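You operate a simulated robot arm through the tools that you are given. There is no shell and no other tool. Be economical: measure what you need, move in short steps, check, and stop when the job is done.

You run a simulated two-armed robot. Do the job below in one go: nothing can be reset, and whatever is moved stays where it is left.

Task
Take the orange can and leave it on the top of bench three. Put the mirror on the top of bench ten. Open the bin six. Any order will do. Set down upright: orange can. The bin six goes toward x +1.0, y +0.0, z +0.0 (a direction in the base frame).

The check looks at the end state, three seconds after you hand in, the way a careful person would. Anything else that was tipped, shoved, dropped, spilled or broken makes it a failure.

Robot
Two 6-joint arms with two-finger parallel grippers on one trunk, on a base that drives. Base frame: it is fixed to the floor where the robot stands at the start and does not move with it; the origin is under the middle of the robot, x ahead of it, y to its left, z up. Units: mm, degrees, N and s.
The left shoulder is at the start at [60, 187, 1147], the right one opposite. With the tool pointing down near the work surface each hand reaches from about 280 to 620 mm from the robot's upright axis, wherever it stands, measured 20 degrees to its own side. Places, roughly: bin six [-7600, 4000, 1000]; top of bench ten [3800, -1700, 900]; top of bench three [800, -3300, 900]. Payload 1.57 kg a hand.
Tool frame (each hand has its own): the origin (TCP) lies between the finger pads and is the grasp point; the fingertips stand 30 mm ahead of it; z points along the fingers, y is the line along which they close. The gripper opens to 110 mm. The fingers are 24 mm wide and 12 mm thick; the gripper's body (48 by 112 mm) begins 78 mm behind the TCP.
Orientation is that of the tool frame in the base frame, as a unit quaternion [x, y, z, w]. With the fingers straight down and closing along the base's y, the tool's x points along the base's -x, its y along +y and its z along -z.

Tools
- The arms move only by the tool jog_arm. It takes "left_series", "right_series" or both (then of equal length, played together; a hand with none holds still); each is a list of rows, each a list of 7 numbers: the shift along the tool's x, y, z in mm, then the turn, a rotation vector about the tool's x, y, z in degrees, then the gripper command, from -1 (shut) to 1 (fully open), values between in proportion. In form: [[tx, ty, tz, ax, ay, az, claw], ...]. A call has 1 to 12 rows; each row shifts and turns the commanded pose from where the row before left it, along the tool's axes as they then stand. Rows are played at 5 a second. More than 50 mm and 8.6 degrees between two rows, or a gripper value outside its range, and nothing of the call is played. Where a pose cannot be reached the arm comes as near as it can. A force on the tool above 40 N (or 10 N above the force at the start of the call, whichever is more), or a blocked arm, ends the call early, and 0.2 s more pass. The fingers move at their own pace (about 153 mm/s each) and stop on an object; they squeeze with about 25 N. The grip force told is the motor's: it shows also when the fingers shut on nothing. Time passes only in rows, and 0.2 s behind the last, so rows that do not move let the fingers close. The reply holds the time, the measured pose of the TCP, the force on the tool along the base axes, the opening and the grip force, in the units named above and with some noise, with the torque about the TCP (base axes, N m) and any sound that the robot's microphone picked up.
- Cameras (640 x 400 px; columns grow to the right, rows downward): "scene" is now at [11, -26.5, 1682.7]; the picture's right is [-0.35, -0.94, -0.00], its down [-0.74, 0.28, -0.61] and it looks along [0.57, -0.21, -0.79] (base axes); focal length 277 px, centre (320, 200). "left" rides on the left gripper at [70, -16, -141] in its tool frame; the picture's right is [0.23, 0.97, 0.00], its down [-0.86, 0.20, -0.48] and it looks along [-0.47, 0.11, 0.88] (tool axes); focal length 222 px, centre (320, 200). "right" rides on the right gripper at [70, 16, -141] in its tool frame; the picture's right is [-0.23, 0.97, 0.00], its down [-0.86, -0.20, -0.48] and it looks along [-0.47, -0.11, 0.88] (tool axes); focal length 222 px, centre (320, 200). There is no depth. A picture from a camera that has moved, and an enlarged one, comes with that camera's place and axes in the base frame and with its lens.
- camera(camera): a new picture of that camera. The clock stands still meanwhile.
- slide_trunk(by): slides the trunk up (or, below 0, down) by that many mm; the arms and the scene camera ride with it, the base frame stays. It gives what a move gives, with no picture.
- drive_base(legs): drives the robot by 1 to 6 legs, each [ahead, left, turn to the left] in mm, mm and degrees, along the robot's own axes; the way and the turn of a leg run together, so that a leg with both is an arc; at most 1500 mm and 180 degrees a leg. The arms and the cameras ride along, it lands a little off, and it stops where it bumps. It gives what a move gives.
- pan_tilt(pan, tilt): turns the head with the scene camera to pan (to the left, within 86 degrees either way) and tilt (down, from -29 to 69), counted from straight ahead of the robot. It gives what a move gives.
- enlarge(camera, box): a new picture of the part [left, top, right, bottom] of that camera's present view, enlarged. The clock stands still meanwhile.
- close_job(): hands the job in; it is judged then, once.

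Go step by step. Nothing tells you exact positions but the pictures and the camera data: compare them with the known pose of the tool, close in by small moves and look again before you grip or let go. The budget is 165 turns and 122 pictures, counting those below and the enlarged ones. Unless the task says otherwise, let go and move clear before handing in.

The tools are called after ">>>" as a command line: name --argument value ..., lists and objects as JSON in quotes. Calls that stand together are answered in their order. jog_arm: Moves the arms, as the interface text tells. Its arguments: {"type":"object","properties":{"left_series":{"type":"array"},"right_series":{"type":"array"}},"required":[]} The other tools are called the same way: slide_trunk (by) slides the trunk up or down; drive_base (legs) drives the base; pan_tilt (pan, tilt) turns the head that bears the scene camera; camera (camera) takes a picture; enlarge (camera, box) takes an enlarged picture of a part of a camera's view; close_job () hands the job in.

At the start:

```text
time_s: 0.0
left_tcp_pos: [402.1, -49.6, 1181.8]
left_tcp_rot: [-0.001, 1.0, 0.0, -0.001]
left_contact_force: [0.6, 0.5, 0.5]
left_torque: [0.01, -0.01, -0.03]
left_gripper_width: 109.8
left_gripper_force: 0.0
right_tcp_pos: [281.1, -422.9, 1136.8]
right_tcp_rot: [-0.001, 1.0, 0.0, 0.0]
right_contact_force: [-0.4, -0.7, 0.3]
right_torque: [-0.03, 0.02, 0.0]
right_gripper_width: 110.2
right_gripper_force: 0.0
trunk travel left (down, up): [-775.0, 215.0]
robot x, y, heading: [0.1, -3.3, 0.0]
head pan, tilt: [-20.5, 52.3]
```

scene: 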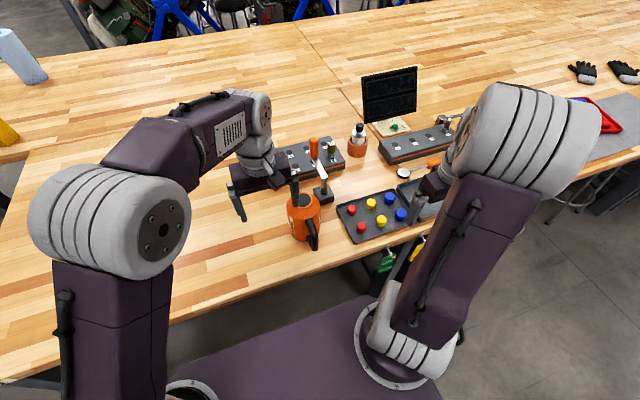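
right: 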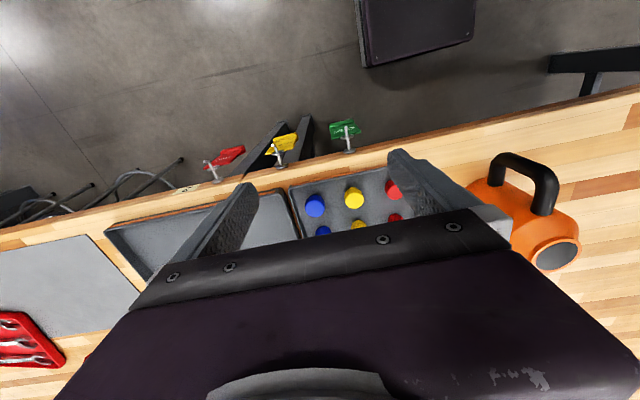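
left: 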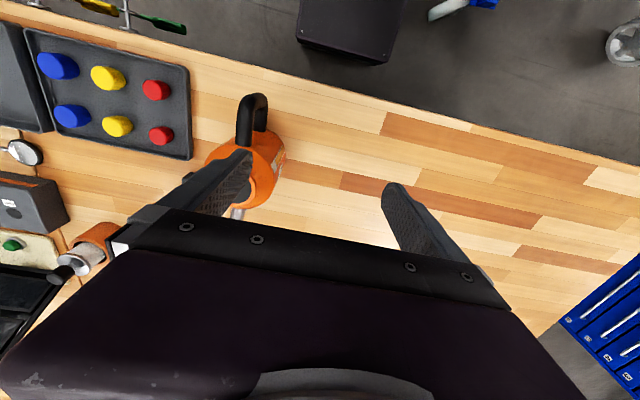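

I see an orange can with a black handle on the bench in front, and a small round mirror-like tool with an orange handle near the trays. I'll look closer at these.

>>> enlarge --camera "scene" --box '[220, 60, 480, 270]'

>>> pan_tilt --pan -20 --tilt 20

>>> camera --camera "scene"

```text
1.90 times, centred on (350, 165) of scene
camera zoom: at [11.0, -26.5, 1682.7], right [-0.35, -0.94, 0.0], down [-0.74, 0.28, -0.61], along [0.57, -0.21, -0.79], focal length 528 px, centre (263, 267)
```

zoom: 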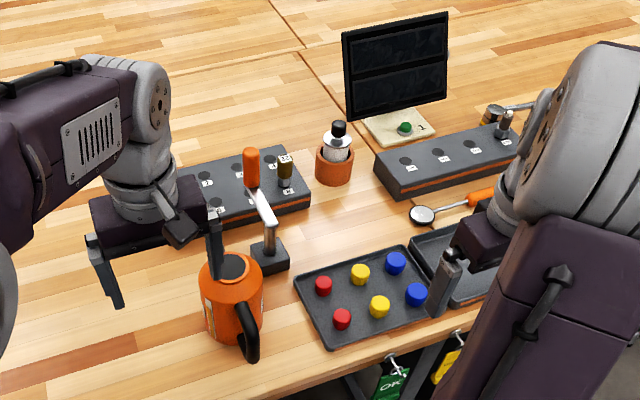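

```text
time_s: 1.0
left_tcp_pos: [403.2, -48.4, 1180.3]
left_tcp_rot: [0.0, 1.0, 0.001, 0.0]
left_contact_force: [0.8, 0.6, 0.2]
left_torque: [0.03, 0.05, -0.02]
left_gripper_width: 110.1
left_gripper_force: 0.1
right_tcp_pos: [280.7, -422.4, 1135.6]
right_tcp_rot: [0.0, 1.0, 0.0, 0.0]
right_contact_force: [-0.2, -0.2, 0.3]
right_torque: [0.0, 0.02, 0.0]
right_gripper_width: 110.0
right_gripper_force: 0.1
trunk travel left (down, up): [-775.0, 215.0]
robot x, y, heading: [4.7, -2.3, 0.3]
head pan, tilt: [-20.0, 20.0]
```

```text
117 pictures are left
camera scene: at [28.3, -32.1, 1731.3], right [-0.34, -0.94, 0.0], down [-0.32, 0.12, -0.94], along [0.88, -0.32, -0.34], focal length 277 px, centre (320, 200)
```

scene: 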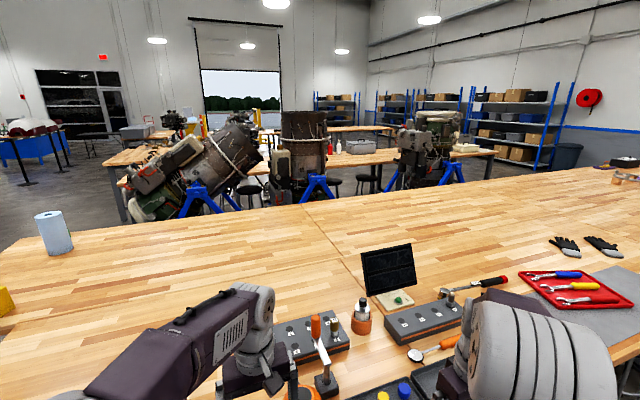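

The inspection mirror (round head, orange handle) lies roughly at (588, -583..-760); the can is near (490,-150) with its handle toward the robot. I'll look right and left before driving.

>>> pan_tilt --pan -80 --tilt 25

>>> camera --camera "scene"

>>> pan_tilt --pan 70 --tilt 20

>>> camera --camera "scene"

```text
time_s: 2.3
left_tcp_pos: [402.6, -49.3, 1180.7]
left_tcp_rot: [0.0, 1.0, 0.0, 0.0]
left_contact_force: [0.6, 0.2, 0.4]
left_torque: [0.02, -0.05, 0.02]
left_gripper_width: 110.0
left_gripper_force: 0.0
right_tcp_pos: [279.8, -422.9, 1137.3]
right_tcp_rot: [0.0, 1.0, -0.001, 0.0]
right_contact_force: [0.0, 0.0, -0.3]
right_torque: [0.01, -0.01, 0.01]
right_gripper_width: 110.1
right_gripper_force: 0.1
trunk travel left (down, up): [-775.0, 215.0]
robot x, y, heading: [-0.5, 1.2, -0.1]
head pan, tilt: [-80.0, 25.0]
```

```text
116 pictures are left
camera scene: at [-43.0, -91.0, 1723.3], right [-0.98, -0.17, 0.0], down [-0.07, 0.42, -0.91], along [0.16, -0.89, -0.42], focal length 277 px, centre (320, 200)
```

scene: 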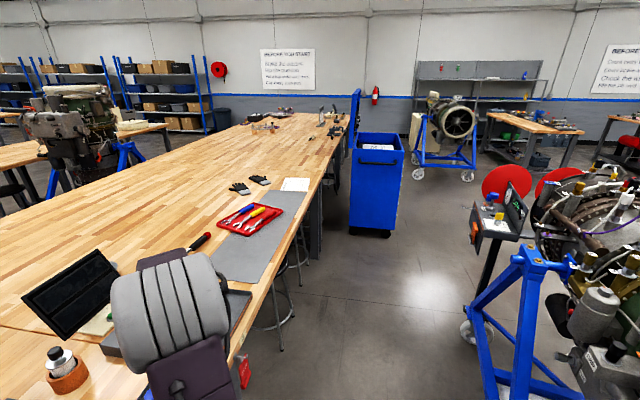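

```text
time_s: 4.6
left_tcp_pos: [404.1, -49.1, 1180.5]
left_tcp_rot: [0.0, 1.0, -0.001, 0.0]
left_contact_force: [0.3, -0.7, 0.1]
left_torque: [-0.04, 0.04, -0.02]
left_gripper_width: 109.9
left_gripper_force: 0.0
right_tcp_pos: [280.1, -422.8, 1136.7]
right_tcp_rot: [0.0, 1.0, 0.001, 0.0]
right_contact_force: [-0.5, 1.0, 0.5]
right_torque: [-0.01, -0.02, 0.0]
right_gripper_width: 110.2
right_gripper_force: 0.1
trunk travel left (down, up): [-775.0, 215.0]
robot x, y, heading: [-1.4, 1.5, -0.0]
head pan, tilt: [70.0, 20.0]
```

```text
115 pictures are left
camera scene: at [-27.2, 87.2, 1731.4], right [0.94, -0.34, 0.0], down [-0.12, -0.32, -0.94], along [0.32, 0.88, -0.34], focal length 277 px, centre (320, 200)
```

scene: 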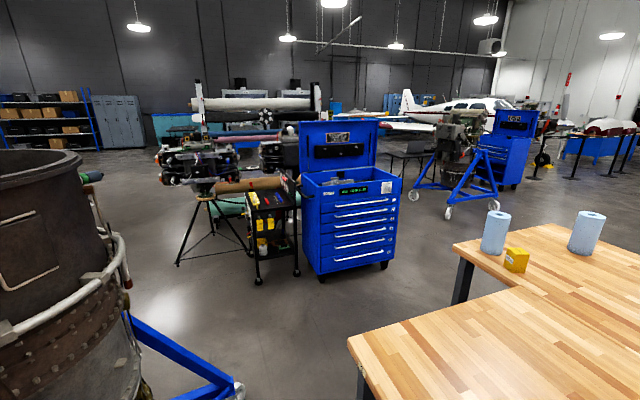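

The bench row extends to the right (−y); a blue cart stands near (−50,−2950) beside it. I'll zoom on the far part of the bench for seams and labels.

>>> pan_tilt --pan -70 --tilt 15

>>> enlarge --camera "scene" --box '[200, 130, 480, 305]'

>>> pan_tilt --pan -25 --tilt 10

>>> enlarge --camera "scene" --box '[60, 100, 640, 400]'

```text
time_s: 6.9
left_tcp_pos: [402.8, -49.4, 1181.6]
left_tcp_rot: [0.0, 1.0, 0.001, -0.001]
left_contact_force: [0.0, -0.1, -0.2]
left_torque: [-0.03, 0.05, -0.04]
left_gripper_width: 110.1
left_gripper_force: 0.1
right_tcp_pos: [281.8, -422.7, 1136.3]
right_tcp_rot: [0.0, 1.0, 0.0, 0.0]
right_contact_force: [1.0, -0.3, 0.2]
right_torque: [0.0, 0.0, 0.02]
right_gripper_width: 110.1
right_gripper_force: 0.0
trunk travel left (down, up): [-775.0, 215.0]
robot x, y, heading: [-2.3, 5.0, 0.1]
head pan, tilt: [-70.0, 15.0]
```

```text
2.29 times, centred on (340, 218) of scene
camera zoom: at [-27.1, -88.0, 1739.5], right [-0.94, -0.34, 0.0], down [-0.09, 0.24, -0.97], along [0.33, -0.91, -0.26], focal length 634 px, centre (274, 160)
```

zoom: 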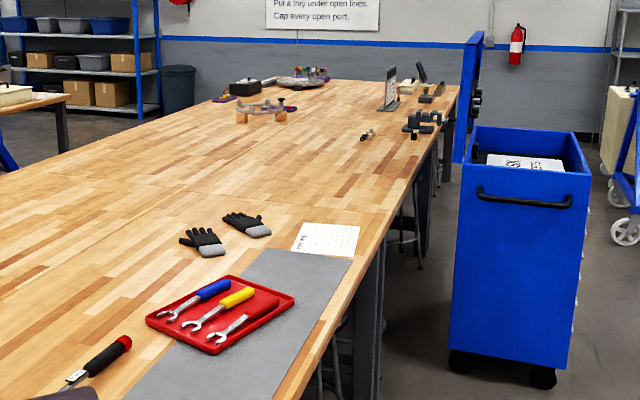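

```text
time_s: 8.0
left_tcp_pos: [403.5, -48.8, 1181.1]
left_tcp_rot: [0.0, 1.0, 0.0, 0.0]
left_contact_force: [-0.1, 0.1, 0.5]
left_torque: [-0.02, 0.03, 0.02]
left_gripper_width: 110.1
left_gripper_force: 0.1
right_tcp_pos: [281.2, -420.6, 1135.2]
right_tcp_rot: [0.0, 1.0, 0.0, 0.0]
right_contact_force: [-0.3, 0.1, -0.4]
right_torque: [-0.03, 0.0, 0.0]
right_gripper_width: 109.8
right_gripper_force: 0.1
trunk travel left (down, up): [-775.0, 215.0]
robot x, y, heading: [-2.0, 0.2, -0.0]
head pan, tilt: [-25.0, 10.0]
```

```text
1.10 times, centred on (350, 250) of scene
camera zoom: at [25.1, -39.7, 1747.6], right [-0.42, -0.91, 0.0], down [-0.16, 0.07, -0.98], along [0.89, -0.42, -0.17], focal length 306 px, centre (287, 145)
```

zoom: 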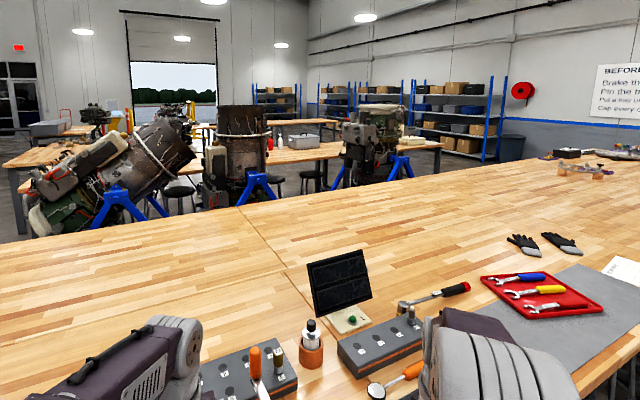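

Bench three appears to span y ≈ −2400 to −4200 (front edge x ≈ 310), clear at its near end. I'll sidestep right 300 mm so the left arm faces the can's handle.

>>> drive_base --legs '[[0, -300, 0]]'

>>> pan_tilt --pan 0 --tilt 50

>>> camera --camera "left"

>>> camera --camera "scene"

```text
time_s: 10.0
left_tcp_pos: [402.9, -346.5, 1181.1]
left_tcp_rot: [0.0, 1.0, -0.001, 0.0]
left_contact_force: [-0.5, 0.2, -0.7]
left_torque: [0.0, 0.04, 0.0]
left_gripper_width: 110.0
left_gripper_force: 0.0
right_tcp_pos: [281.3, -719.6, 1136.0]
right_tcp_rot: [0.0, 1.0, -0.001, 0.001]
right_contact_force: [0.6, -0.8, -0.2]
right_torque: [-0.01, 0.02, 0.01]
right_gripper_width: 109.9
right_gripper_force: 0.2
trunk travel left (down, up): [-775.0, 215.0]
robot x, y, heading: [-3.0, -298.4, 0.0]
head pan, tilt: [-25.0, 10.0]
```

```text
time_s: 11.1
left_tcp_pos: [402.8, -348.4, 1180.7]
left_tcp_rot: [0.0, 1.0, 0.001, 0.0]
left_contact_force: [0.7, 1.1, -0.9]
left_torque: [0.02, 0.02, 0.0]
left_gripper_width: 110.1
left_gripper_force: 0.1
right_tcp_pos: [280.9, -720.3, 1135.7]
right_tcp_rot: [0.0, 1.0, 0.0, 0.0]
right_contact_force: [-1.2, 0.3, -0.2]
right_torque: [0.0, 0.0, 0.0]
right_gripper_width: 110.0
right_gripper_force: 0.0
trunk travel left (down, up): [-775.0, 215.0]
robot x, y, heading: [-3.4, -298.7, -0.2]
head pan, tilt: [0.0, 50.0]
```

```text
112 pictures are left
camera left: at [333.3, -363.7, 1321.1], right [-0.23, 0.97, 0.0], down [0.85, 0.2, 0.48], along [0.47, 0.11, -0.88], focal length 222 px, centre (320, 200)
```

left: 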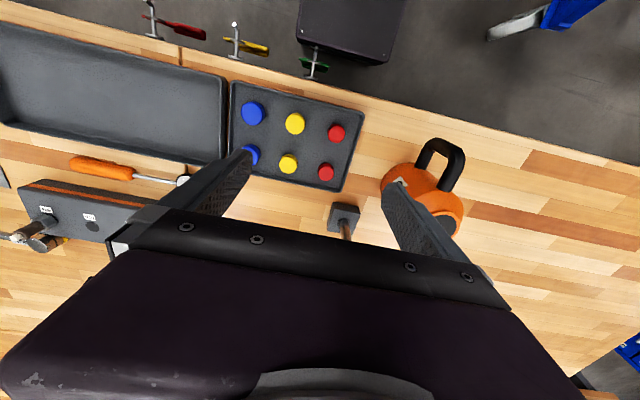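

```text
111 pictures are left
camera scene: at [18.0, -298.7, 1685.8], right [0.0, -1.0, 0.0], down [-0.77, 0.0, -0.64], along [0.64, 0.0, -0.77], focal length 277 px, centre (320, 200)
```

scene: 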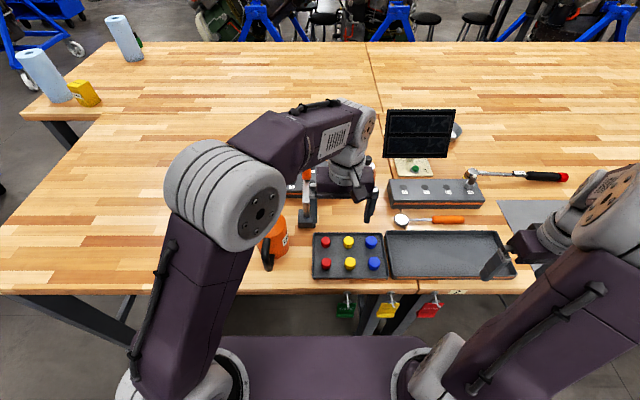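

Triangulating, the handle's outer edge is near (380,−150, ~975). I'll move the left hand over it for a better look.

>>> jog_arm --left_series '[[20, 40, 0, 0, 0, 0, 1], [20, 40, 0, 0, 0, 0, 1], [20, 40, 0, 0, 0, 0, 1], [20, 40, 0, 0, 0, 0, 1], [20, 40, 0, 0, 0, 0, 1]]'

>>> camera --camera "left"

>>> enlarge --camera "scene" --box '[210, 180, 370, 280]'

```text
time_s: 12.3
left_tcp_pos: [302.4, -146.6, 1181.1]
left_tcp_rot: [0.0, 1.0, -0.001, 0.001]
left_contact_force: [-0.1, -0.7, 0.0]
left_torque: [-0.05, 0.0, 0.02]
left_gripper_width: 110.0
left_gripper_force: 0.0
right_tcp_pos: [280.4, -719.9, 1136.5]
right_tcp_rot: [0.0, 1.0, -0.001, 0.001]
right_contact_force: [0.3, -0.1, 0.1]
right_torque: [-0.01, 0.01, -0.01]
right_gripper_width: 110.0
right_gripper_force: 0.1
trunk travel left (down, up): [-775.0, 215.0]
robot x, y, heading: [1.4, -299.8, -0.0]
head pan, tilt: [0.0, 50.0]
```

```text
110 pictures are left
camera left: at [232.0, -162.4, 1321.4], right [-0.23, 0.97, 0.0], down [0.85, 0.2, 0.48], along [0.47, 0.11, -0.88], focal length 222 px, centre (320, 200)
```

left: 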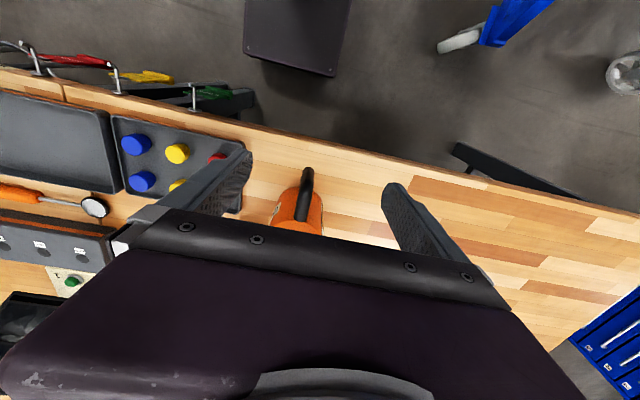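

```text
4.00 times, centred on (290, 230) of scene
camera zoom: at [16.2, -297.5, 1685.8], right [0.0, -1.0, 0.0], down [-0.77, 0.0, -0.64], along [0.64, 0.0, -0.77], focal length 1109 px, centre (440, 80)
```

zoom: 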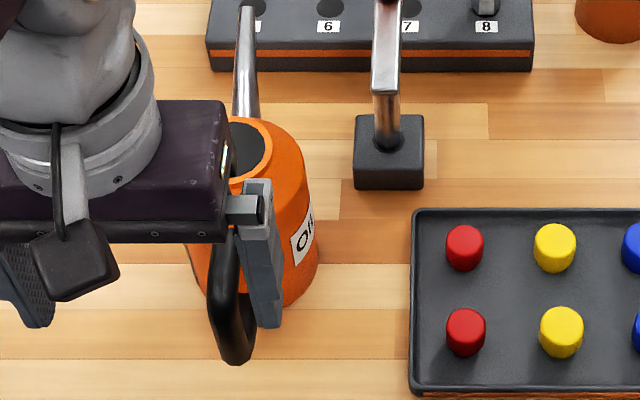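

The handle lies in the plane y ≈ −150, pointing to −x; body centre ≈ (490,−149), about 100 mm wide. I'll tilt the left tool forward and lower a bit for a side look.

>>> jog_arm --left_series '[[10, 0, 20, 0, -7.5, 0, 1], [10, 0, 20, 0, -7.5, 0, 1], [10, 0, 20, 0, -7.5, 0, 1], [10, 0, 20, 0, -7.5, 0, 1], [0, 0, 0, 0, 0, 0, 1]]'

>>> camera --camera "left"

>>> enlarge --camera "scene" --box '[210, 180, 370, 280]'

```text
time_s: 13.5
left_tcp_pos: [356.8, -169.2, 1150.4]
left_tcp_rot: [-0.001, 0.967, 0.002, 0.253]
left_contact_force: [-0.3, 0.5, 0.2]
left_torque: [-0.02, -0.02, 0.02]
left_gripper_width: 110.0
left_gripper_force: 0.0
left hand out of reach, approached as far as the arm can: row 2, 3, 4
right_tcp_pos: [281.3, -721.4, 1136.7]
right_tcp_rot: [0.0, 1.0, 0.0, -0.001]
right_contact_force: [-0.6, 0.7, -0.5]
right_torque: [0.0, -0.03, 0.0]
right_gripper_width: 110.0
right_gripper_force: 0.1
trunk travel left (down, up): [-775.0, 215.0]
robot x, y, heading: [-0.6, -300.2, -0.0]
head pan, tilt: [0.0, 50.0]
```

```text
108 pictures are left
camera left: at [225.8, -185.9, 1238.5], right [-0.2, 0.97, -0.11], down [0.51, 0.2, 0.84], along [0.84, 0.11, -0.54], focal length 222 px, centre (320, 200)
```

left: 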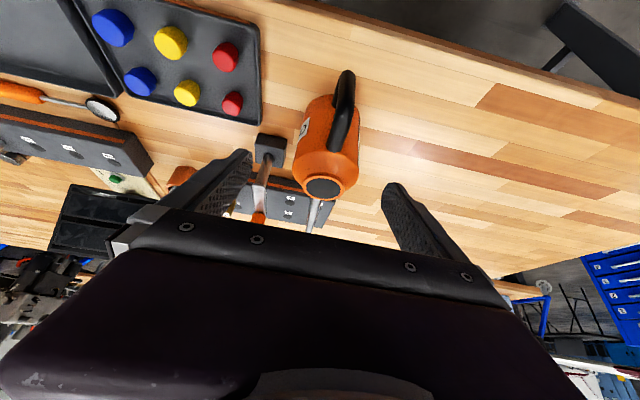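

```text
4.00 times, centred on (290, 230) of scene
camera zoom: at [16.6, -298.6, 1685.8], right [0.0, -1.0, 0.0], down [-0.77, 0.0, -0.64], along [0.64, 0.0, -0.77], focal length 1109 px, centre (440, 80)
```

zoom: 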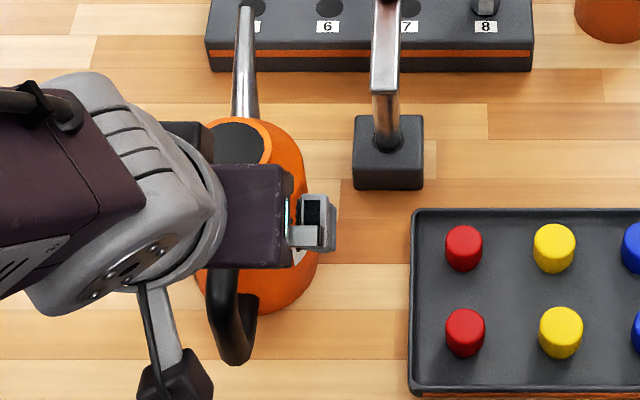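

The can stands ~147 mm tall with its top disc at (487,−152,1047); the handle's vertical bar is at x ≈ 388, z ≈ 940–996. I'll return the tool to vertical and hover above the handle.

>>> jog_arm --left_series '[[0, 0, 0, 0, 7.5, 0, 1], [0, 0, 0, 0, 7.5, 0, 1], [0, 0, 0, 0, 7.5, 0, 1], [0, 0, 0, 0, 7.5, 0, 1], [0, 0, 0, 0, 0, 0, 1]]'

```text
time_s: 14.7
left_tcp_pos: [355.4, -169.7, 1150.7]
left_tcp_rot: [0.001, 1.0, 0.0, 0.0]
left_contact_force: [-0.2, 0.2, 0.2]
left_torque: [-0.01, 0.02, 0.02]
left_gripper_width: 110.0
left_gripper_force: 0.0
right_tcp_pos: [280.9, -721.4, 1136.1]
right_tcp_rot: [-0.001, 1.0, 0.0, -0.001]
right_contact_force: [-0.5, -0.5, 0.3]
right_torque: [0.0, 0.0, -0.02]
right_gripper_width: 110.1
right_gripper_force: 0.0
trunk travel left (down, up): [-775.0, 215.0]
robot x, y, heading: [2.7, -296.1, -0.0]
head pan, tilt: [0.0, 50.0]
```

>>> jog_arm --left_series '[[-16, 10, 20, 0, 0, 0, 1], [-15, 10, 20, 0, 0, 0, 1], [0, 0, 25, 0, 0, 0, 1], [0, 0, 25, 0, 0, 0, 1], [0, 0, 0, 0, 0, 0, 1]]'

>>> camera --camera "left"

>>> enlarge --camera "scene" --box '[210, 180, 370, 280]'

```text
time_s: 15.9
left_tcp_pos: [387.8, -150.1, 1059.9]
left_tcp_rot: [0.0, 1.0, 0.0, 0.001]
left_contact_force: [0.3, 0.6, -0.2]
left_torque: [0.02, 0.01, -0.02]
left_gripper_width: 110.0
left_gripper_force: 0.1
right_tcp_pos: [280.4, -721.3, 1135.6]
right_tcp_rot: [0.0, 1.0, 0.0, 0.0]
right_contact_force: [-0.6, 0.3, 0.1]
right_torque: [0.04, 0.05, -0.01]
right_gripper_width: 110.1
right_gripper_force: 0.1
trunk travel left (down, up): [-775.0, 215.0]
robot x, y, heading: [1.0, -302.0, 0.1]
head pan, tilt: [0.0, 50.0]
```

```text
106 pictures are left
camera left: at [317.1, -165.7, 1200.4], right [-0.23, 0.97, 0.0], down [0.85, 0.2, 0.48], along [0.47, 0.11, -0.88], focal length 222 px, centre (320, 200)
```

left: 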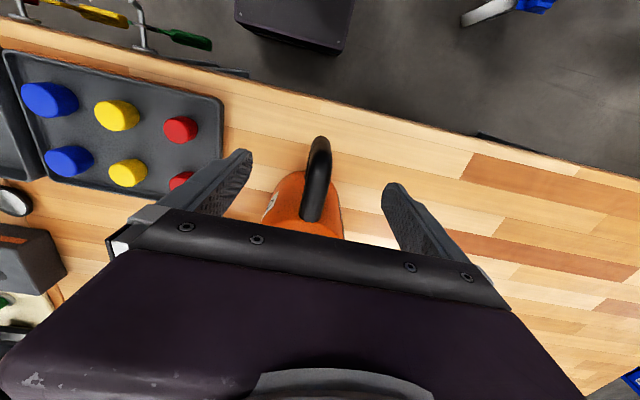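

```text
4.00 times, centred on (290, 230) of scene
camera zoom: at [17.6, -299.1, 1685.8], right [0.0, -1.0, 0.0], down [-0.77, 0.0, -0.64], along [0.64, 0.0, -0.77], focal length 1109 px, centre (440, 80)
```

zoom: 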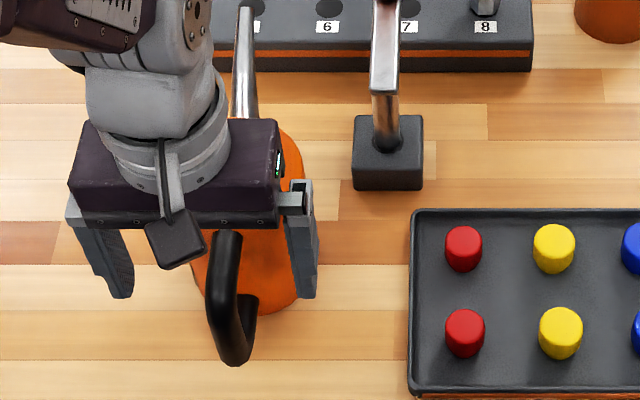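

Handle bar runs from (434,1015) out to (380,996) and down to (383,935), centred on y ≈ −149. I'll descend to z ≈ 968 around the bar and check before closing.

>>> jog_arm --left_series '[[-4, 1, 30, 0, 0, 0, 1], [0, 0, 30, 0, 0, 0, 1], [0, 0, 31, 0, 0, 0, 1], [0, 0, 0, 0, 0, 0, 1]]'

>>> camera --camera "left"

>>> enlarge --camera "scene" --box '[210, 180, 370, 280]'

```text
time_s: 16.9
left_tcp_pos: [391.6, -148.9, 968.6]
left_tcp_rot: [-0.001, 1.0, 0.001, 0.0]
left_contact_force: [-0.8, 0.2, 0.0]
left_torque: [-0.01, 0.01, 0.02]
left_gripper_width: 110.1
left_gripper_force: 0.0
right_tcp_pos: [281.8, -721.7, 1136.6]
right_tcp_rot: [0.0, 1.0, -0.001, 0.0]
right_contact_force: [0.0, 0.8, 0.0]
right_torque: [0.03, -0.02, -0.03]
right_gripper_width: 110.0
right_gripper_force: 0.1
trunk travel left (down, up): [-775.0, 215.0]
robot x, y, heading: [-2.0, -297.9, -0.1]
head pan, tilt: [0.0, 50.0]
```

```text
104 pictures are left
camera left: at [321.3, -165.0, 1108.8], right [-0.23, 0.97, 0.0], down [0.85, 0.2, 0.48], along [0.47, 0.11, -0.88], focal length 222 px, centre (320, 200)
```

left: 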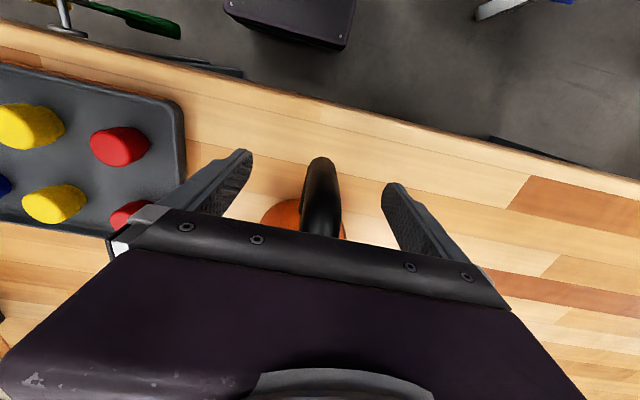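

```text
4.00 times, centred on (290, 230) of scene
camera zoom: at [18.0, -299.2, 1685.8], right [0.0, -1.0, 0.0], down [-0.77, 0.0, -0.64], along [0.64, 0.0, -0.77], focal length 1109 px, centre (440, 80)
```

zoom: 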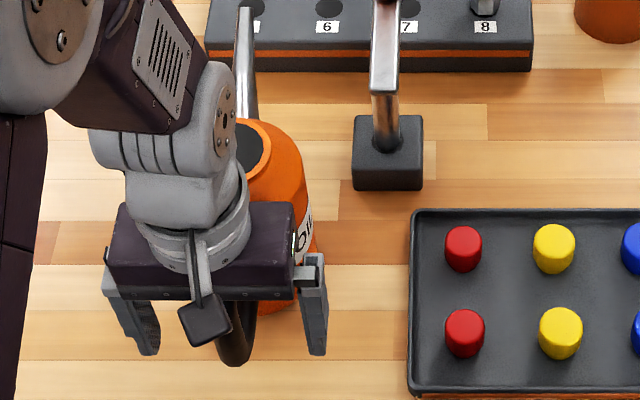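

The fingers straddle the bar evenly; closing.

>>> jog_arm --left_series '[[0, 0, 0, 0, 0, 0, 0.2], [0, 0, 0, 0, 0, 0, -0.3], [0, 0, 0, 0, 0, 0, -0.7], [0, 0, 0, 0, 0, 0, -1], [0, 0, 0, 0, 0, 0, -1], [0, 0, 0, 0, 0, 0, -1]]'

>>> enlarge --camera "scene" --box '[210, 180, 370, 280]'

```text
time_s: 18.3
left_tcp_pos: [392.1, -148.6, 968.4]
left_tcp_rot: [0.0, 1.0, 0.0, 0.0]
left_contact_force: [-0.4, -0.7, 0.5]
left_torque: [-0.02, 0.05, -0.06]
left_gripper_width: 21.8
left_gripper_force: 24.5
right_tcp_pos: [280.8, -722.6, 1136.1]
right_tcp_rot: [0.0, 1.0, 0.001, 0.0]
right_contact_force: [-0.2, 0.2, 0.1]
right_torque: [-0.01, -0.03, -0.02]
right_gripper_width: 110.0
right_gripper_force: 0.1
trunk travel left (down, up): [-775.0, 215.0]
robot x, y, heading: [0.6, -297.2, 0.0]
head pan, tilt: [0.0, 50.0]
```

```text
4.00 times, centred on (290, 230) of scene
camera zoom: at [18.0, -299.2, 1685.8], right [0.0, -1.0, 0.0], down [-0.77, 0.0, -0.64], along [0.64, 0.0, -0.77], focal length 1109 px, centre (440, 80)
```

zoom: 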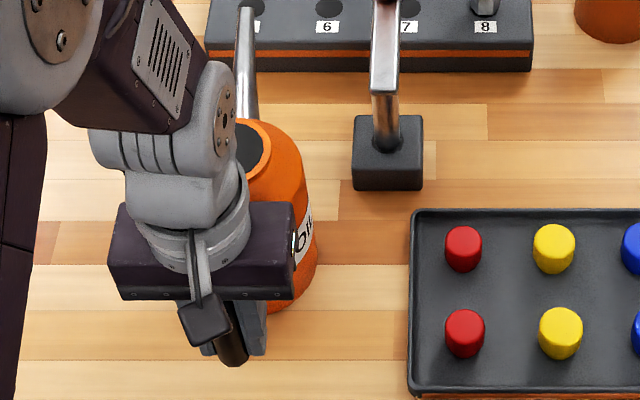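

Gripped at 21.8 mm with no disturbance. I'll lift slowly 30 mm and see the load.

>>> jog_arm --left_series '[[0, 0, -5, 0, 0, 0, -1], [0, 0, -5, 0, 0, 0, -1], [0, 0, -10, 0, 0, 0, -1], [0, 0, -10, 0, 0, 0, -1], [0, 0, 0, 0, 0, 0, -1]]'

>>> enlarge --camera "scene" --box '[210, 180, 370, 280]'

>>> camera --camera "left"

```text
time_s: 19.5
left_tcp_pos: [392.1, -148.8, 998.8]
left_tcp_rot: [0.0, 1.0, 0.0, 0.001]
left_contact_force: [0.3, -0.1, -1.7]
left_torque: [0.02, 0.2, 0.01]
left_gripper_width: 21.7
left_gripper_force: 25.0
right_tcp_pos: [281.5, -720.6, 1136.2]
right_tcp_rot: [0.0, 1.0, 0.001, 0.001]
right_contact_force: [0.9, 0.2, 0.1]
right_torque: [0.03, 0.01, 0.0]
right_gripper_width: 109.8
right_gripper_force: 0.1
trunk travel left (down, up): [-775.0, 215.0]
robot x, y, heading: [1.3, -298.8, 0.1]
head pan, tilt: [0.0, 50.0]
```

```text
4.00 times, centred on (290, 230) of scene
camera zoom: at [18.5, -299.1, 1685.8], right [0.0, -1.0, 0.0], down [-0.77, 0.0, -0.64], along [0.64, 0.0, -0.77], focal length 1109 px, centre (440, 80)
```

zoom: 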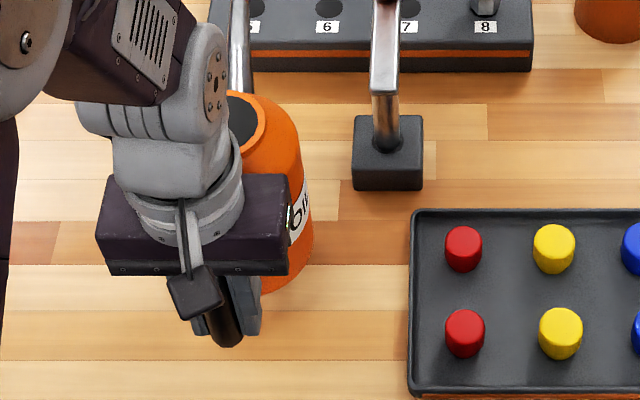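

```text
100 pictures are left
camera left: at [321.9, -164.7, 1139.4], right [-0.23, 0.97, 0.0], down [0.86, 0.2, 0.48], along [0.47, 0.11, -0.88], focal length 222 px, centre (320, 200)
```

left: 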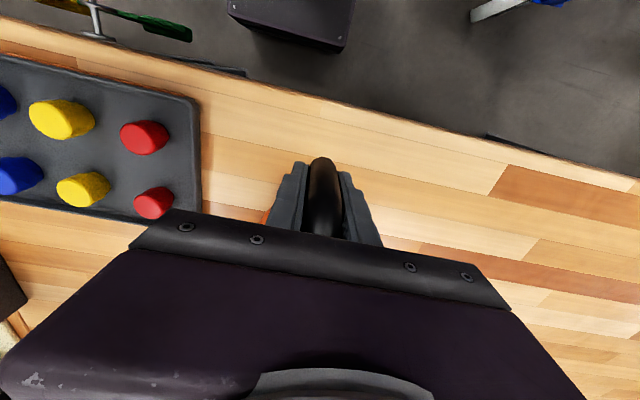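

The can is light (~0.17 kg) and held firmly. I'll raise and retract it, then sidestep another 300 mm right to face the mirror.

>>> jog_arm --left_series '[[0, 0, -40, 0, 0, 0, -1], [10, 0, -40, 0, 0, 0, -1], [30, 0, -40, 0, 0, 0, -1], [30, 0, -40, 0, 0, 0, -1], [15, 0, -15, 0, 0, 0, -1], [0, 0, 0, 0, 0, 0, -1]]'

>>> drive_base --legs '[[0, -300, 0]]'

>>> camera --camera "scene"

```text
time_s: 20.9
left_tcp_pos: [308.0, -147.6, 1174.8]
left_tcp_rot: [0.0, 1.0, 0.0, -0.001]
left_contact_force: [0.6, -0.1, -3.2]
left_torque: [0.04, 0.23, 0.01]
left_gripper_width: 21.8
left_gripper_force: 25.6
right_tcp_pos: [282.4, -720.6, 1135.6]
right_tcp_rot: [0.0, 1.0, 0.0, 0.0]
right_contact_force: [-0.4, -0.4, 0.7]
right_torque: [-0.03, 0.0, 0.04]
right_gripper_width: 110.3
right_gripper_force: 0.0
trunk travel left (down, up): [-775.0, 215.0]
robot x, y, heading: [0.5, -297.5, -0.1]
head pan, tilt: [0.0, 50.0]
```

```text
time_s: 22.9
left_tcp_pos: [307.4, -447.9, 1174.9]
left_tcp_rot: [-0.001, 1.0, -0.001, 0.0]
left_contact_force: [-0.4, 0.6, -2.0]
left_torque: [-0.03, 0.22, -0.02]
left_gripper_width: 21.6
left_gripper_force: 25.2
right_tcp_pos: [282.0, -1018.4, 1136.9]
right_tcp_rot: [-0.001, 1.0, -0.001, 0.0]
right_contact_force: [0.4, 0.4, -0.3]
right_torque: [-0.01, 0.01, 0.0]
right_gripper_width: 110.2
right_gripper_force: 0.0
trunk travel left (down, up): [-775.0, 215.0]
robot x, y, heading: [-0.3, -598.6, 0.2]
head pan, tilt: [0.0, 50.0]
```

```text
99 pictures are left
camera scene: at [18.4, -596.7, 1685.8], right [0.0, -1.0, 0.0], down [-0.77, 0.0, -0.64], along [0.64, 0.0, -0.77], focal length 277 px, centre (320, 200)
```

scene: 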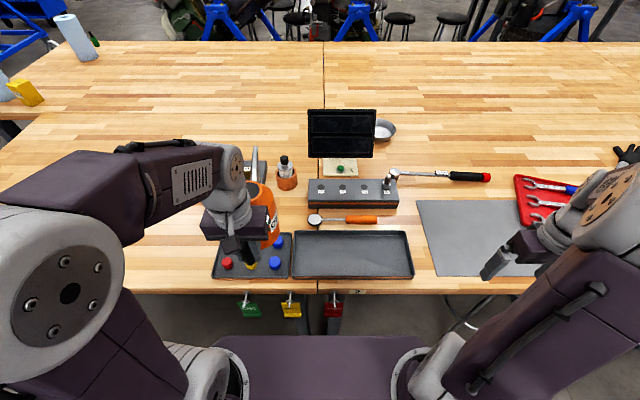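

The mirror lies at about x ≈ 579, y −600…−793. I'll bring the right hand above it and then turn it 90° so it closes along x.

>>> jog_arm --right_series '[[-25, 27, 0, 0, 0, 0, 1], [-25, 27, 0, 0, 0, 0, 1], [-25, 27, 0, 0, 0, 0, 1], [-25, 27, 0, 0, 0, 0, 1], [-25, 27, 0, 0, 0, 0, 1], [-25, 27, 0, 0, 0, 0, 1], [-25, 27, 0, 0, 0, 0, 1], [-25, 27, 0, 0, 0, 0, 1], [-25, 27, 0, 0, 0, 0, 1], [-25, 27, 0, 0, 0, 0, 1], [-25, 27, 0, 0, 0, 0, 1]]'

>>> jog_arm --right_series '[[0, 0, 0, 0, 0, -8.2, 1], [0, 0, 0, 0, 0, -8.2, 1], [0, 0, 0, 0, 0, -8.2, 1], [0, 0, 0, 0, 0, -8.2, 1], [0, 0, 0, 0, 0, -8.2, 1], [0, 0, 0, 0, 0, -8.2, 1], [0, 0, 0, 0, 0, -8.2, 1], [0, 0, 0, 0, 0, -8.2, 1], [0, 0, 0, 0, 0, -8.2, 1], [0, 0, 0, 0, 0, -8.2, 1], [0, 0, 0, 0, 0, -8, 1], [0, 0, 0, 0, 0, 0, -0.1]]'

>>> camera --camera "right"

>>> camera --camera "scene"

```text
time_s: 25.3
left_tcp_pos: [309.0, -447.7, 1175.1]
left_tcp_rot: [-0.001, 1.0, 0.0, -0.001]
left_contact_force: [0.3, -0.1, -1.4]
left_torque: [0.01, 0.22, 0.01]
left_gripper_width: 21.7
left_gripper_force: 25.1
right_tcp_pos: [558.5, -722.6, 1134.7]
right_tcp_rot: [0.0, 1.0, 0.0, -0.001]
right_contact_force: [0.0, 0.5, -0.3]
right_torque: [-0.03, 0.01, 0.01]
right_gripper_width: 110.0
right_gripper_force: 0.0
trunk travel left (down, up): [-775.0, 215.0]
robot x, y, heading: [-0.5, -597.5, 0.0]
head pan, tilt: [0.0, 50.0]
```

```text
time_s: 27.9
left_tcp_pos: [308.4, -448.3, 1175.7]
left_tcp_rot: [-0.002, 1.0, 0.0, 0.001]
left_contact_force: [0.0, -0.2, -2.6]
left_torque: [-0.02, 0.17, 0.01]
left_gripper_width: 21.6
left_gripper_force: 24.6
right_tcp_pos: [557.3, -723.0, 1135.6]
right_tcp_rot: [0.708, -0.706, 0.0, 0.0]
right_contact_force: [0.0, 0.9, 0.0]
right_torque: [0.02, 0.0, 0.0]
right_gripper_width: 49.3
right_gripper_force: 0.0
trunk travel left (down, up): [-775.0, 215.0]
robot x, y, heading: [3.7, -599.0, 0.1]
head pan, tilt: [0.0, 50.0]
```

```text
98 pictures are left
camera right: at [540.6, -793.7, 1276.4], right [-0.97, 0.22, 0.0], down [0.2, 0.86, 0.48], along [0.11, 0.47, -0.88], focal length 222 px, centre (320, 200)
```

right: 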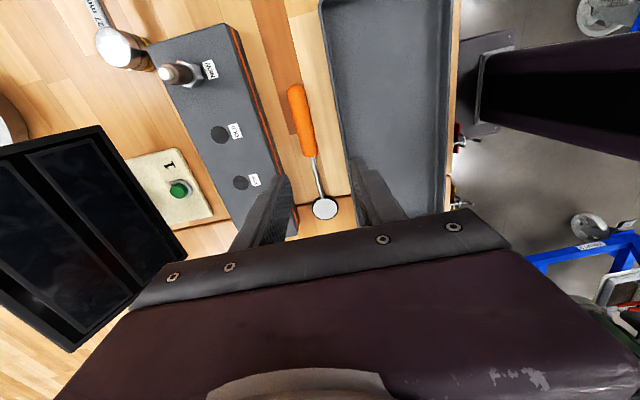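

```text
97 pictures are left
camera scene: at [18.5, -599.1, 1685.8], right [0.0, -1.0, 0.0], down [-0.77, 0.0, -0.64], along [0.64, 0.0, -0.77], focal length 277 px, centre (320, 200)
```

scene: 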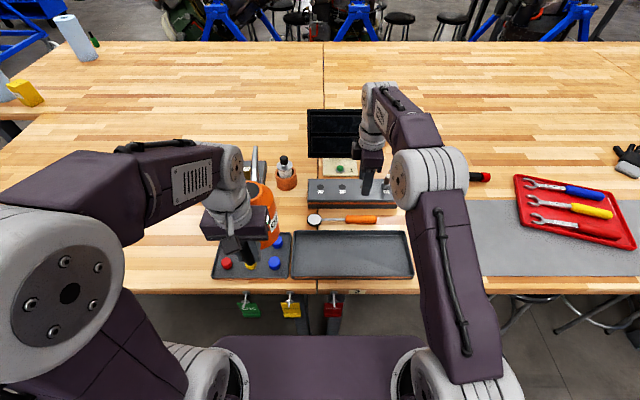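

Mirror located: handle along x ≈ 580 from y −787 to −686, head at −579. I'll descend over the handle to z ≈ 965 with the fingers partly open.

>>> jog_arm --right_series '[[0, -12, 35, 0, 0, 0, -0.2], [0, -11, 35, 0, 0, 0, -0.2], [0, 0, 35, 0, 0, 0, -0.2], [0, 0, 35, 0, 0, 0, -0.2], [0, 0, 30, 0, 0, 0, -0.2], [0, 0, 0, 0, 0, 0, -0.2]]'

>>> camera --camera "right"

>>> enlarge --camera "scene" --box '[280, 150, 440, 250]'

```text
time_s: 29.3
left_tcp_pos: [306.9, -448.5, 1175.5]
left_tcp_rot: [0.0, 1.0, -0.001, 0.0]
left_contact_force: [-0.2, -0.2, -2.3]
left_torque: [-0.03, 0.18, -0.01]
left_gripper_width: 21.6
left_gripper_force: 24.8
right_tcp_pos: [578.7, -723.1, 965.1]
right_tcp_rot: [0.708, -0.706, 0.0, -0.001]
right_contact_force: [0.9, -0.1, 0.6]
right_torque: [0.01, 0.0, 0.02]
right_gripper_width: 43.9
right_gripper_force: 0.1
trunk travel left (down, up): [-775.0, 215.0]
robot x, y, heading: [-2.8, -601.4, 0.2]
head pan, tilt: [0.0, 50.0]
```

```text
96 pictures are left
camera right: at [562.8, -793.2, 1105.8], right [-0.97, 0.23, 0.0], down [0.2, 0.86, 0.48], along [0.11, 0.47, -0.88], focal length 222 px, centre (320, 200)
```

right: 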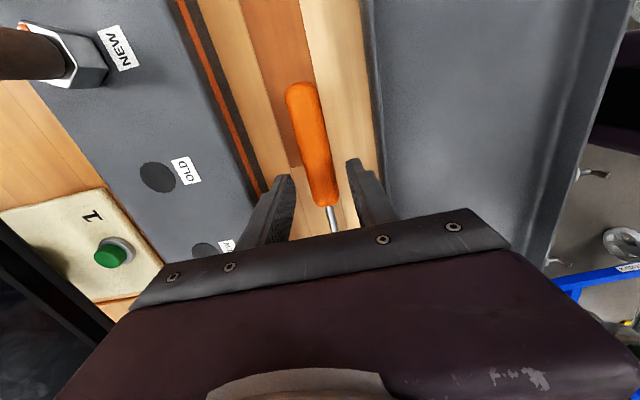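

```text
4.00 times, centred on (360, 200) of scene
camera zoom: at [17.8, -598.9, 1685.8], right [0.0, -1.0, 0.0], down [-0.77, 0.0, -0.64], along [0.64, 0.0, -0.77], focal length 1109 px, centre (160, 200)
```

zoom: 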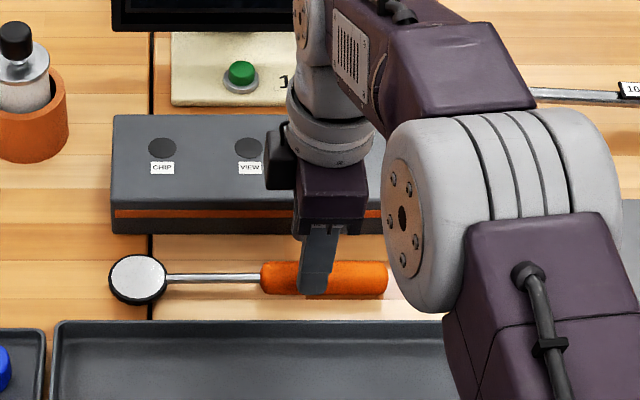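

Aligned. Descend 28 mm further, then check force and close.

>>> jog_arm --right_series '[[0, 0, 10, 0, 0, 0, -0.2], [0, 0, 10, 0, 0, 0, -0.2], [0, 0, 8, 0, 0, 0, -0.2], [0, 0, 0, 0, 0, 0, -0.2]]'

>>> camera --camera "right"

>>> enlarge --camera "scene" --box '[280, 150, 440, 250]'

```text
time_s: 30.3
left_tcp_pos: [308.1, -447.6, 1175.0]
left_tcp_rot: [-0.001, 1.0, 0.0, 0.0]
left_contact_force: [-0.1, -0.7, -2.3]
left_torque: [-0.02, 0.2, -0.03]
left_gripper_width: 22.0
left_gripper_force: 24.8
right_tcp_pos: [579.3, -723.9, 938.5]
right_tcp_rot: [0.707, -0.707, -0.001, 0.0]
right_contact_force: [0.1, 0.0, -0.5]
right_torque: [-0.06, 0.02, 0.04]
right_gripper_width: 44.0
right_gripper_force: 0.1
trunk travel left (down, up): [-775.0, 215.0]
robot x, y, heading: [-1.5, -598.1, 0.2]
head pan, tilt: [0.0, 50.0]
```

```text
94 pictures are left
camera right: at [563.6, -793.8, 1078.3], right [-0.97, 0.23, 0.0], down [0.2, 0.86, 0.48], along [0.11, 0.47, -0.88], focal length 222 px, centre (320, 200)
```

right: 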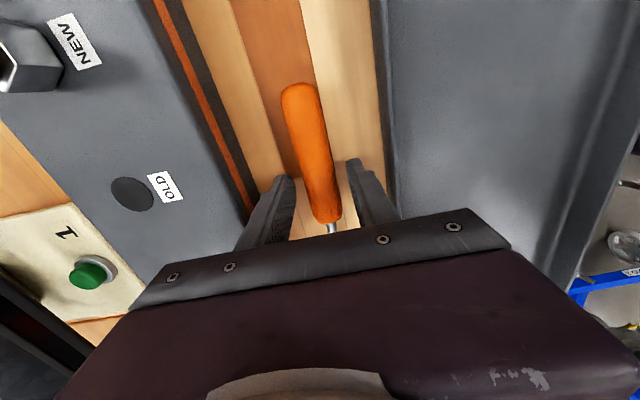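

```text
4.00 times, centred on (360, 200) of scene
camera zoom: at [18.5, -599.0, 1685.8], right [0.0, -1.0, 0.0], down [-0.77, 0.0, -0.64], along [0.64, 0.0, -0.77], focal length 1109 px, centre (160, 200)
```

zoom: 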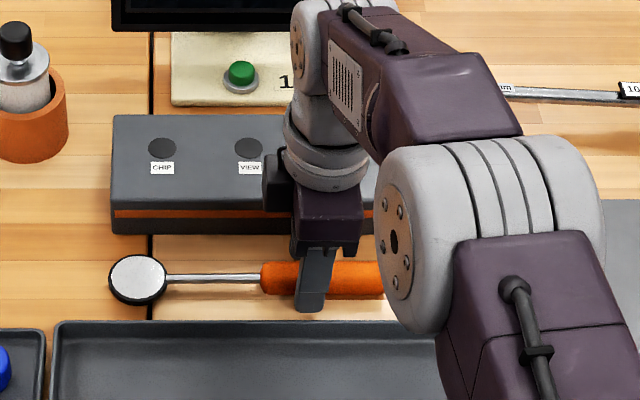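

>>> jog_arm --right_series '[[0, 0, 4, 0, 0, 0, -0.2], [0, 0, 0, 0, 0, 0, -0.5], [0, 0, 0, 0, 0, 0, -0.8], [0, 0, 0, 0, 0, 0, -1], [0, 0, 0, 0, 0, 0, -1], [0, 0, 0, 0, 0, 0, -1]]'

```text
time_s: 31.7
left_tcp_pos: [307.4, -447.3, 1175.0]
left_tcp_rot: [-0.001, 1.0, 0.0, 0.0]
left_contact_force: [-0.5, 0.0, -1.7]
left_torque: [0.0, 0.18, 0.01]
left_gripper_width: 21.6
left_gripper_force: 24.9
right_tcp_pos: [579.6, -723.7, 934.2]
right_tcp_rot: [0.708, -0.707, 0.0, 0.0]
right_contact_force: [0.0, -0.3, 0.7]
right_torque: [0.0, 0.02, -0.01]
right_gripper_width: 25.2
right_gripper_force: 24.6
trunk travel left (down, up): [-775.0, 215.0]
robot x, y, heading: [-0.5, -598.5, -0.1]
head pan, tilt: [0.0, 50.0]
```

Gripped at 25 mm. Lifting straight up.

>>> jog_arm --right_series '[[0, 0, -10, 0, 0, 0, -1], [0, 0, -20, 0, 0, 0, -1], [0, 0, -40, 0, 0, 0, -1], [0, 0, -40, 0, 0, 0, -1], [0, 0, -40, 0, 0, 0, -1], [0, 0, -40, 0, 0, 0, -1], [0, 0, 0, 0, 0, 0, -1]]'

>>> camera --camera "right"

>>> camera --camera "scene"

```text
time_s: 33.3
left_tcp_pos: [307.1, -449.2, 1174.6]
left_tcp_rot: [0.0, 1.0, 0.0, 0.0]
left_contact_force: [0.0, -0.4, -2.0]
left_torque: [-0.01, 0.22, 0.03]
left_gripper_width: 21.7
left_gripper_force: 24.1
right_tcp_pos: [579.8, -723.8, 1123.9]
right_tcp_rot: [0.708, -0.706, 0.0, 0.0]
right_contact_force: [-0.4, 0.2, -0.2]
right_torque: [-0.01, 0.0, 0.01]
right_gripper_width: 25.3
right_gripper_force: 25.1
trunk travel left (down, up): [-775.0, 215.0]
robot x, y, heading: [-0.5, -598.9, 0.2]
head pan, tilt: [0.0, 50.0]
```

```text
92 pictures are left
camera right: at [564.0, -793.3, 1264.5], right [-0.97, 0.23, 0.0], down [0.2, 0.86, 0.48], along [0.11, 0.47, -0.88], focal length 222 px, centre (320, 200)
```

right: 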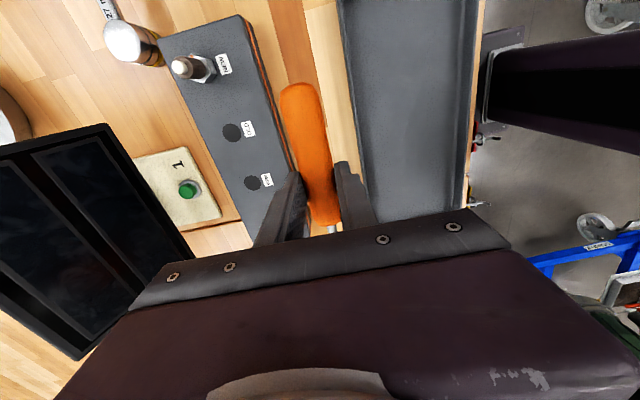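

```text
91 pictures are left
camera scene: at [19.0, -599.1, 1685.7], right [0.0, -1.0, 0.0], down [-0.77, 0.0, -0.64], along [0.64, 0.0, -0.77], focal length 277 px, centre (320, 200)
```

scene: 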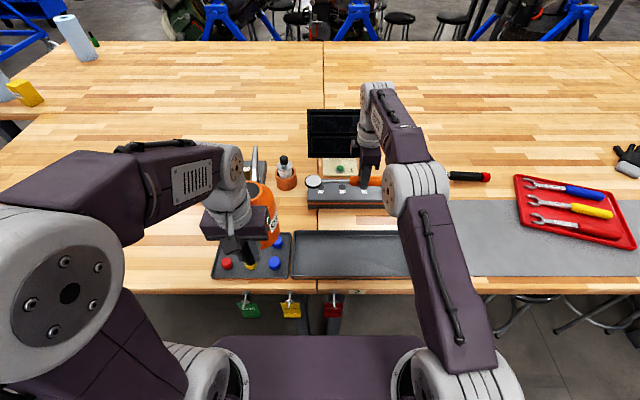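

Mirror is held securely. I'll retract the right hand toward the robot, then drive right along the bench.

>>> jog_arm --right_series '[[15, 40, -10, 0, 0, 0, -1], [15, 40, 0, 0, 0, 0, -1], [15, 40, 0, 0, 0, 0, -1], [15, 40, 0, 0, 0, 0, -1], [15, 20, 0, 0, 0, 0, -1], [0, 0, 0, 0, 0, 0, -1]]'

>>> drive_base --legs '[[-50, 0, 0], [0, -1200, 0]]'

>>> pan_tilt --pan -70 --tilt 30

>>> camera --camera "scene"

```text
time_s: 34.7
left_tcp_pos: [308.4, -448.3, 1175.4]
left_tcp_rot: [-0.001, 1.0, -0.001, -0.001]
left_contact_force: [-0.1, -0.2, -2.0]
left_torque: [-0.01, 0.19, -0.03]
left_gripper_width: 21.5
left_gripper_force: 25.4
right_tcp_pos: [399.4, -798.7, 1133.2]
right_tcp_rot: [0.707, -0.707, 0.0, 0.0]
right_contact_force: [-0.3, 0.3, -1.7]
right_torque: [0.02, -0.01, -0.01]
right_gripper_width: 25.2
right_gripper_force: 25.4
trunk travel left (down, up): [-775.0, 215.0]
robot x, y, heading: [-1.3, -598.6, 0.2]
head pan, tilt: [0.0, 50.0]
```

```text
time_s: 41.4
left_tcp_pos: [256.9, -1661.1, 1175.6]
left_tcp_rot: [0.002, 1.0, 0.0, 0.0]
left_contact_force: [0.3, 0.4, -3.2]
left_torque: [0.02, 0.21, -0.01]
left_gripper_width: 21.9
left_gripper_force: 24.6
right_tcp_pos: [347.9, -2012.7, 1133.7]
right_tcp_rot: [-0.706, 0.709, 0.0, 0.0]
right_contact_force: [-0.8, -0.3, -0.4]
right_torque: [-0.01, 0.0, -0.01]
right_gripper_width: 25.5
right_gripper_force: 25.1
trunk travel left (down, up): [-775.0, 215.0]
robot x, y, heading: [-49.2, -1807.4, -0.4]
head pan, tilt: [0.0, 50.0]
```

```text
time_s: 42.8
left_tcp_pos: [256.6, -1661.5, 1175.2]
left_tcp_rot: [0.002, 1.0, 0.0, 0.0]
left_contact_force: [-0.1, 0.6, -1.9]
left_torque: [0.01, 0.19, 0.02]
left_gripper_width: 21.7
left_gripper_force: 25.1
right_tcp_pos: [348.2, -2012.0, 1133.2]
right_tcp_rot: [-0.706, 0.708, 0.0, 0.001]
right_contact_force: [0.7, 0.3, -0.7]
right_torque: [-0.02, -0.03, -0.01]
right_gripper_width: 25.2
right_gripper_force: 25.2
trunk travel left (down, up): [-775.0, 215.0]
robot x, y, heading: [-48.2, -1811.2, -0.2]
head pan, tilt: [-70.0, 30.0]
```

```text
90 pictures are left
camera scene: at [-78.7, -1895.7, 1715.3], right [-0.94, -0.34, 0.0], down [-0.17, 0.47, -0.87], along [0.29, -0.81, -0.5], focal length 277 px, centre (320, 200)
```

scene: 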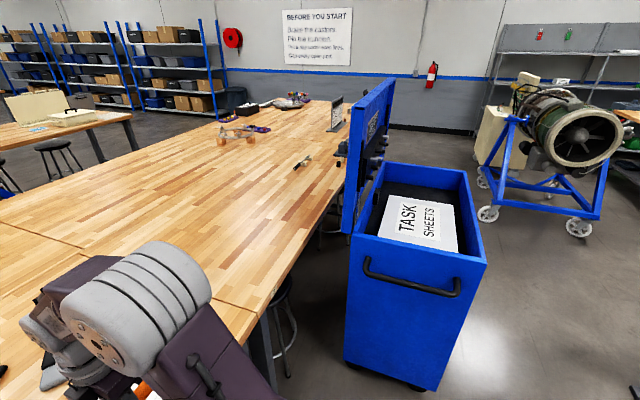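

Cart front is at y ≈ −2840 (x −424…120), bench three's seam at y ≈ −2410. I'll go to about (−20,−2245) and turn 45° right so the left arm reaches bench three while clear of the cart.

>>> drive_base --legs '[[30, -435, 0], [0, 0, -45]]'

>>> pan_tilt --pan 10 --tilt 45

>>> camera --camera "scene"

```text
time_s: 47.5
left_tcp_pos: [301.1, -2358.2, 1174.6]
left_tcp_rot: [0.386, 0.923, 0.0, 0.001]
left_contact_force: [-0.4, -1.1, -1.1]
left_torque: [0.12, 0.13, 0.01]
left_gripper_width: 21.6
left_gripper_force: 25.5
right_tcp_pos: [115.5, -2669.8, 1133.0]
right_tcp_rot: [-0.378, 0.926, 0.001, 0.0]
right_contact_force: [-0.2, -0.8, -1.4]
right_torque: [-0.02, -0.01, 0.03]
right_gripper_width: 25.4
right_gripper_force: 25.5
trunk travel left (down, up): [-775.0, 215.0]
robot x, y, heading: [-23.2, -2249.8, -45.4]
head pan, tilt: [-70.0, 30.0]
```

```text
time_s: 49.0
left_tcp_pos: [301.4, -2358.4, 1175.4]
left_tcp_rot: [0.386, 0.923, -0.001, 0.0]
left_contact_force: [0.1, 0.1, -2.3]
left_torque: [0.13, 0.1, 0.02]
left_gripper_width: 21.8
left_gripper_force: 24.7
right_tcp_pos: [115.7, -2669.3, 1133.6]
right_tcp_rot: [-0.38, 0.925, 0.0, 0.001]
right_contact_force: [-0.5, 0.0, -0.4]
right_torque: [0.0, 0.03, -0.02]
right_gripper_width: 25.1
right_gripper_force: 24.5
trunk travel left (down, up): [-775.0, 215.0]
robot x, y, heading: [-21.0, -2241.6, -45.6]
head pan, tilt: [10.0, 45.0]
```

```text
89 pictures are left
camera scene: at [3.2, -2249.2, 1692.7], right [-0.58, -0.81, 0.0], down [-0.58, 0.41, -0.71], along [0.58, -0.41, -0.71], focal length 277 px, centre (320, 200)
```

scene: 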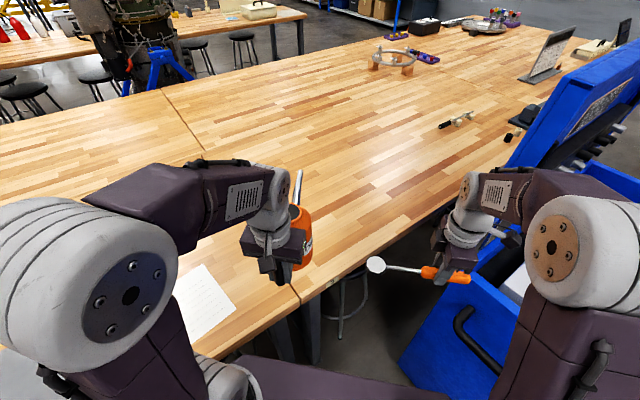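

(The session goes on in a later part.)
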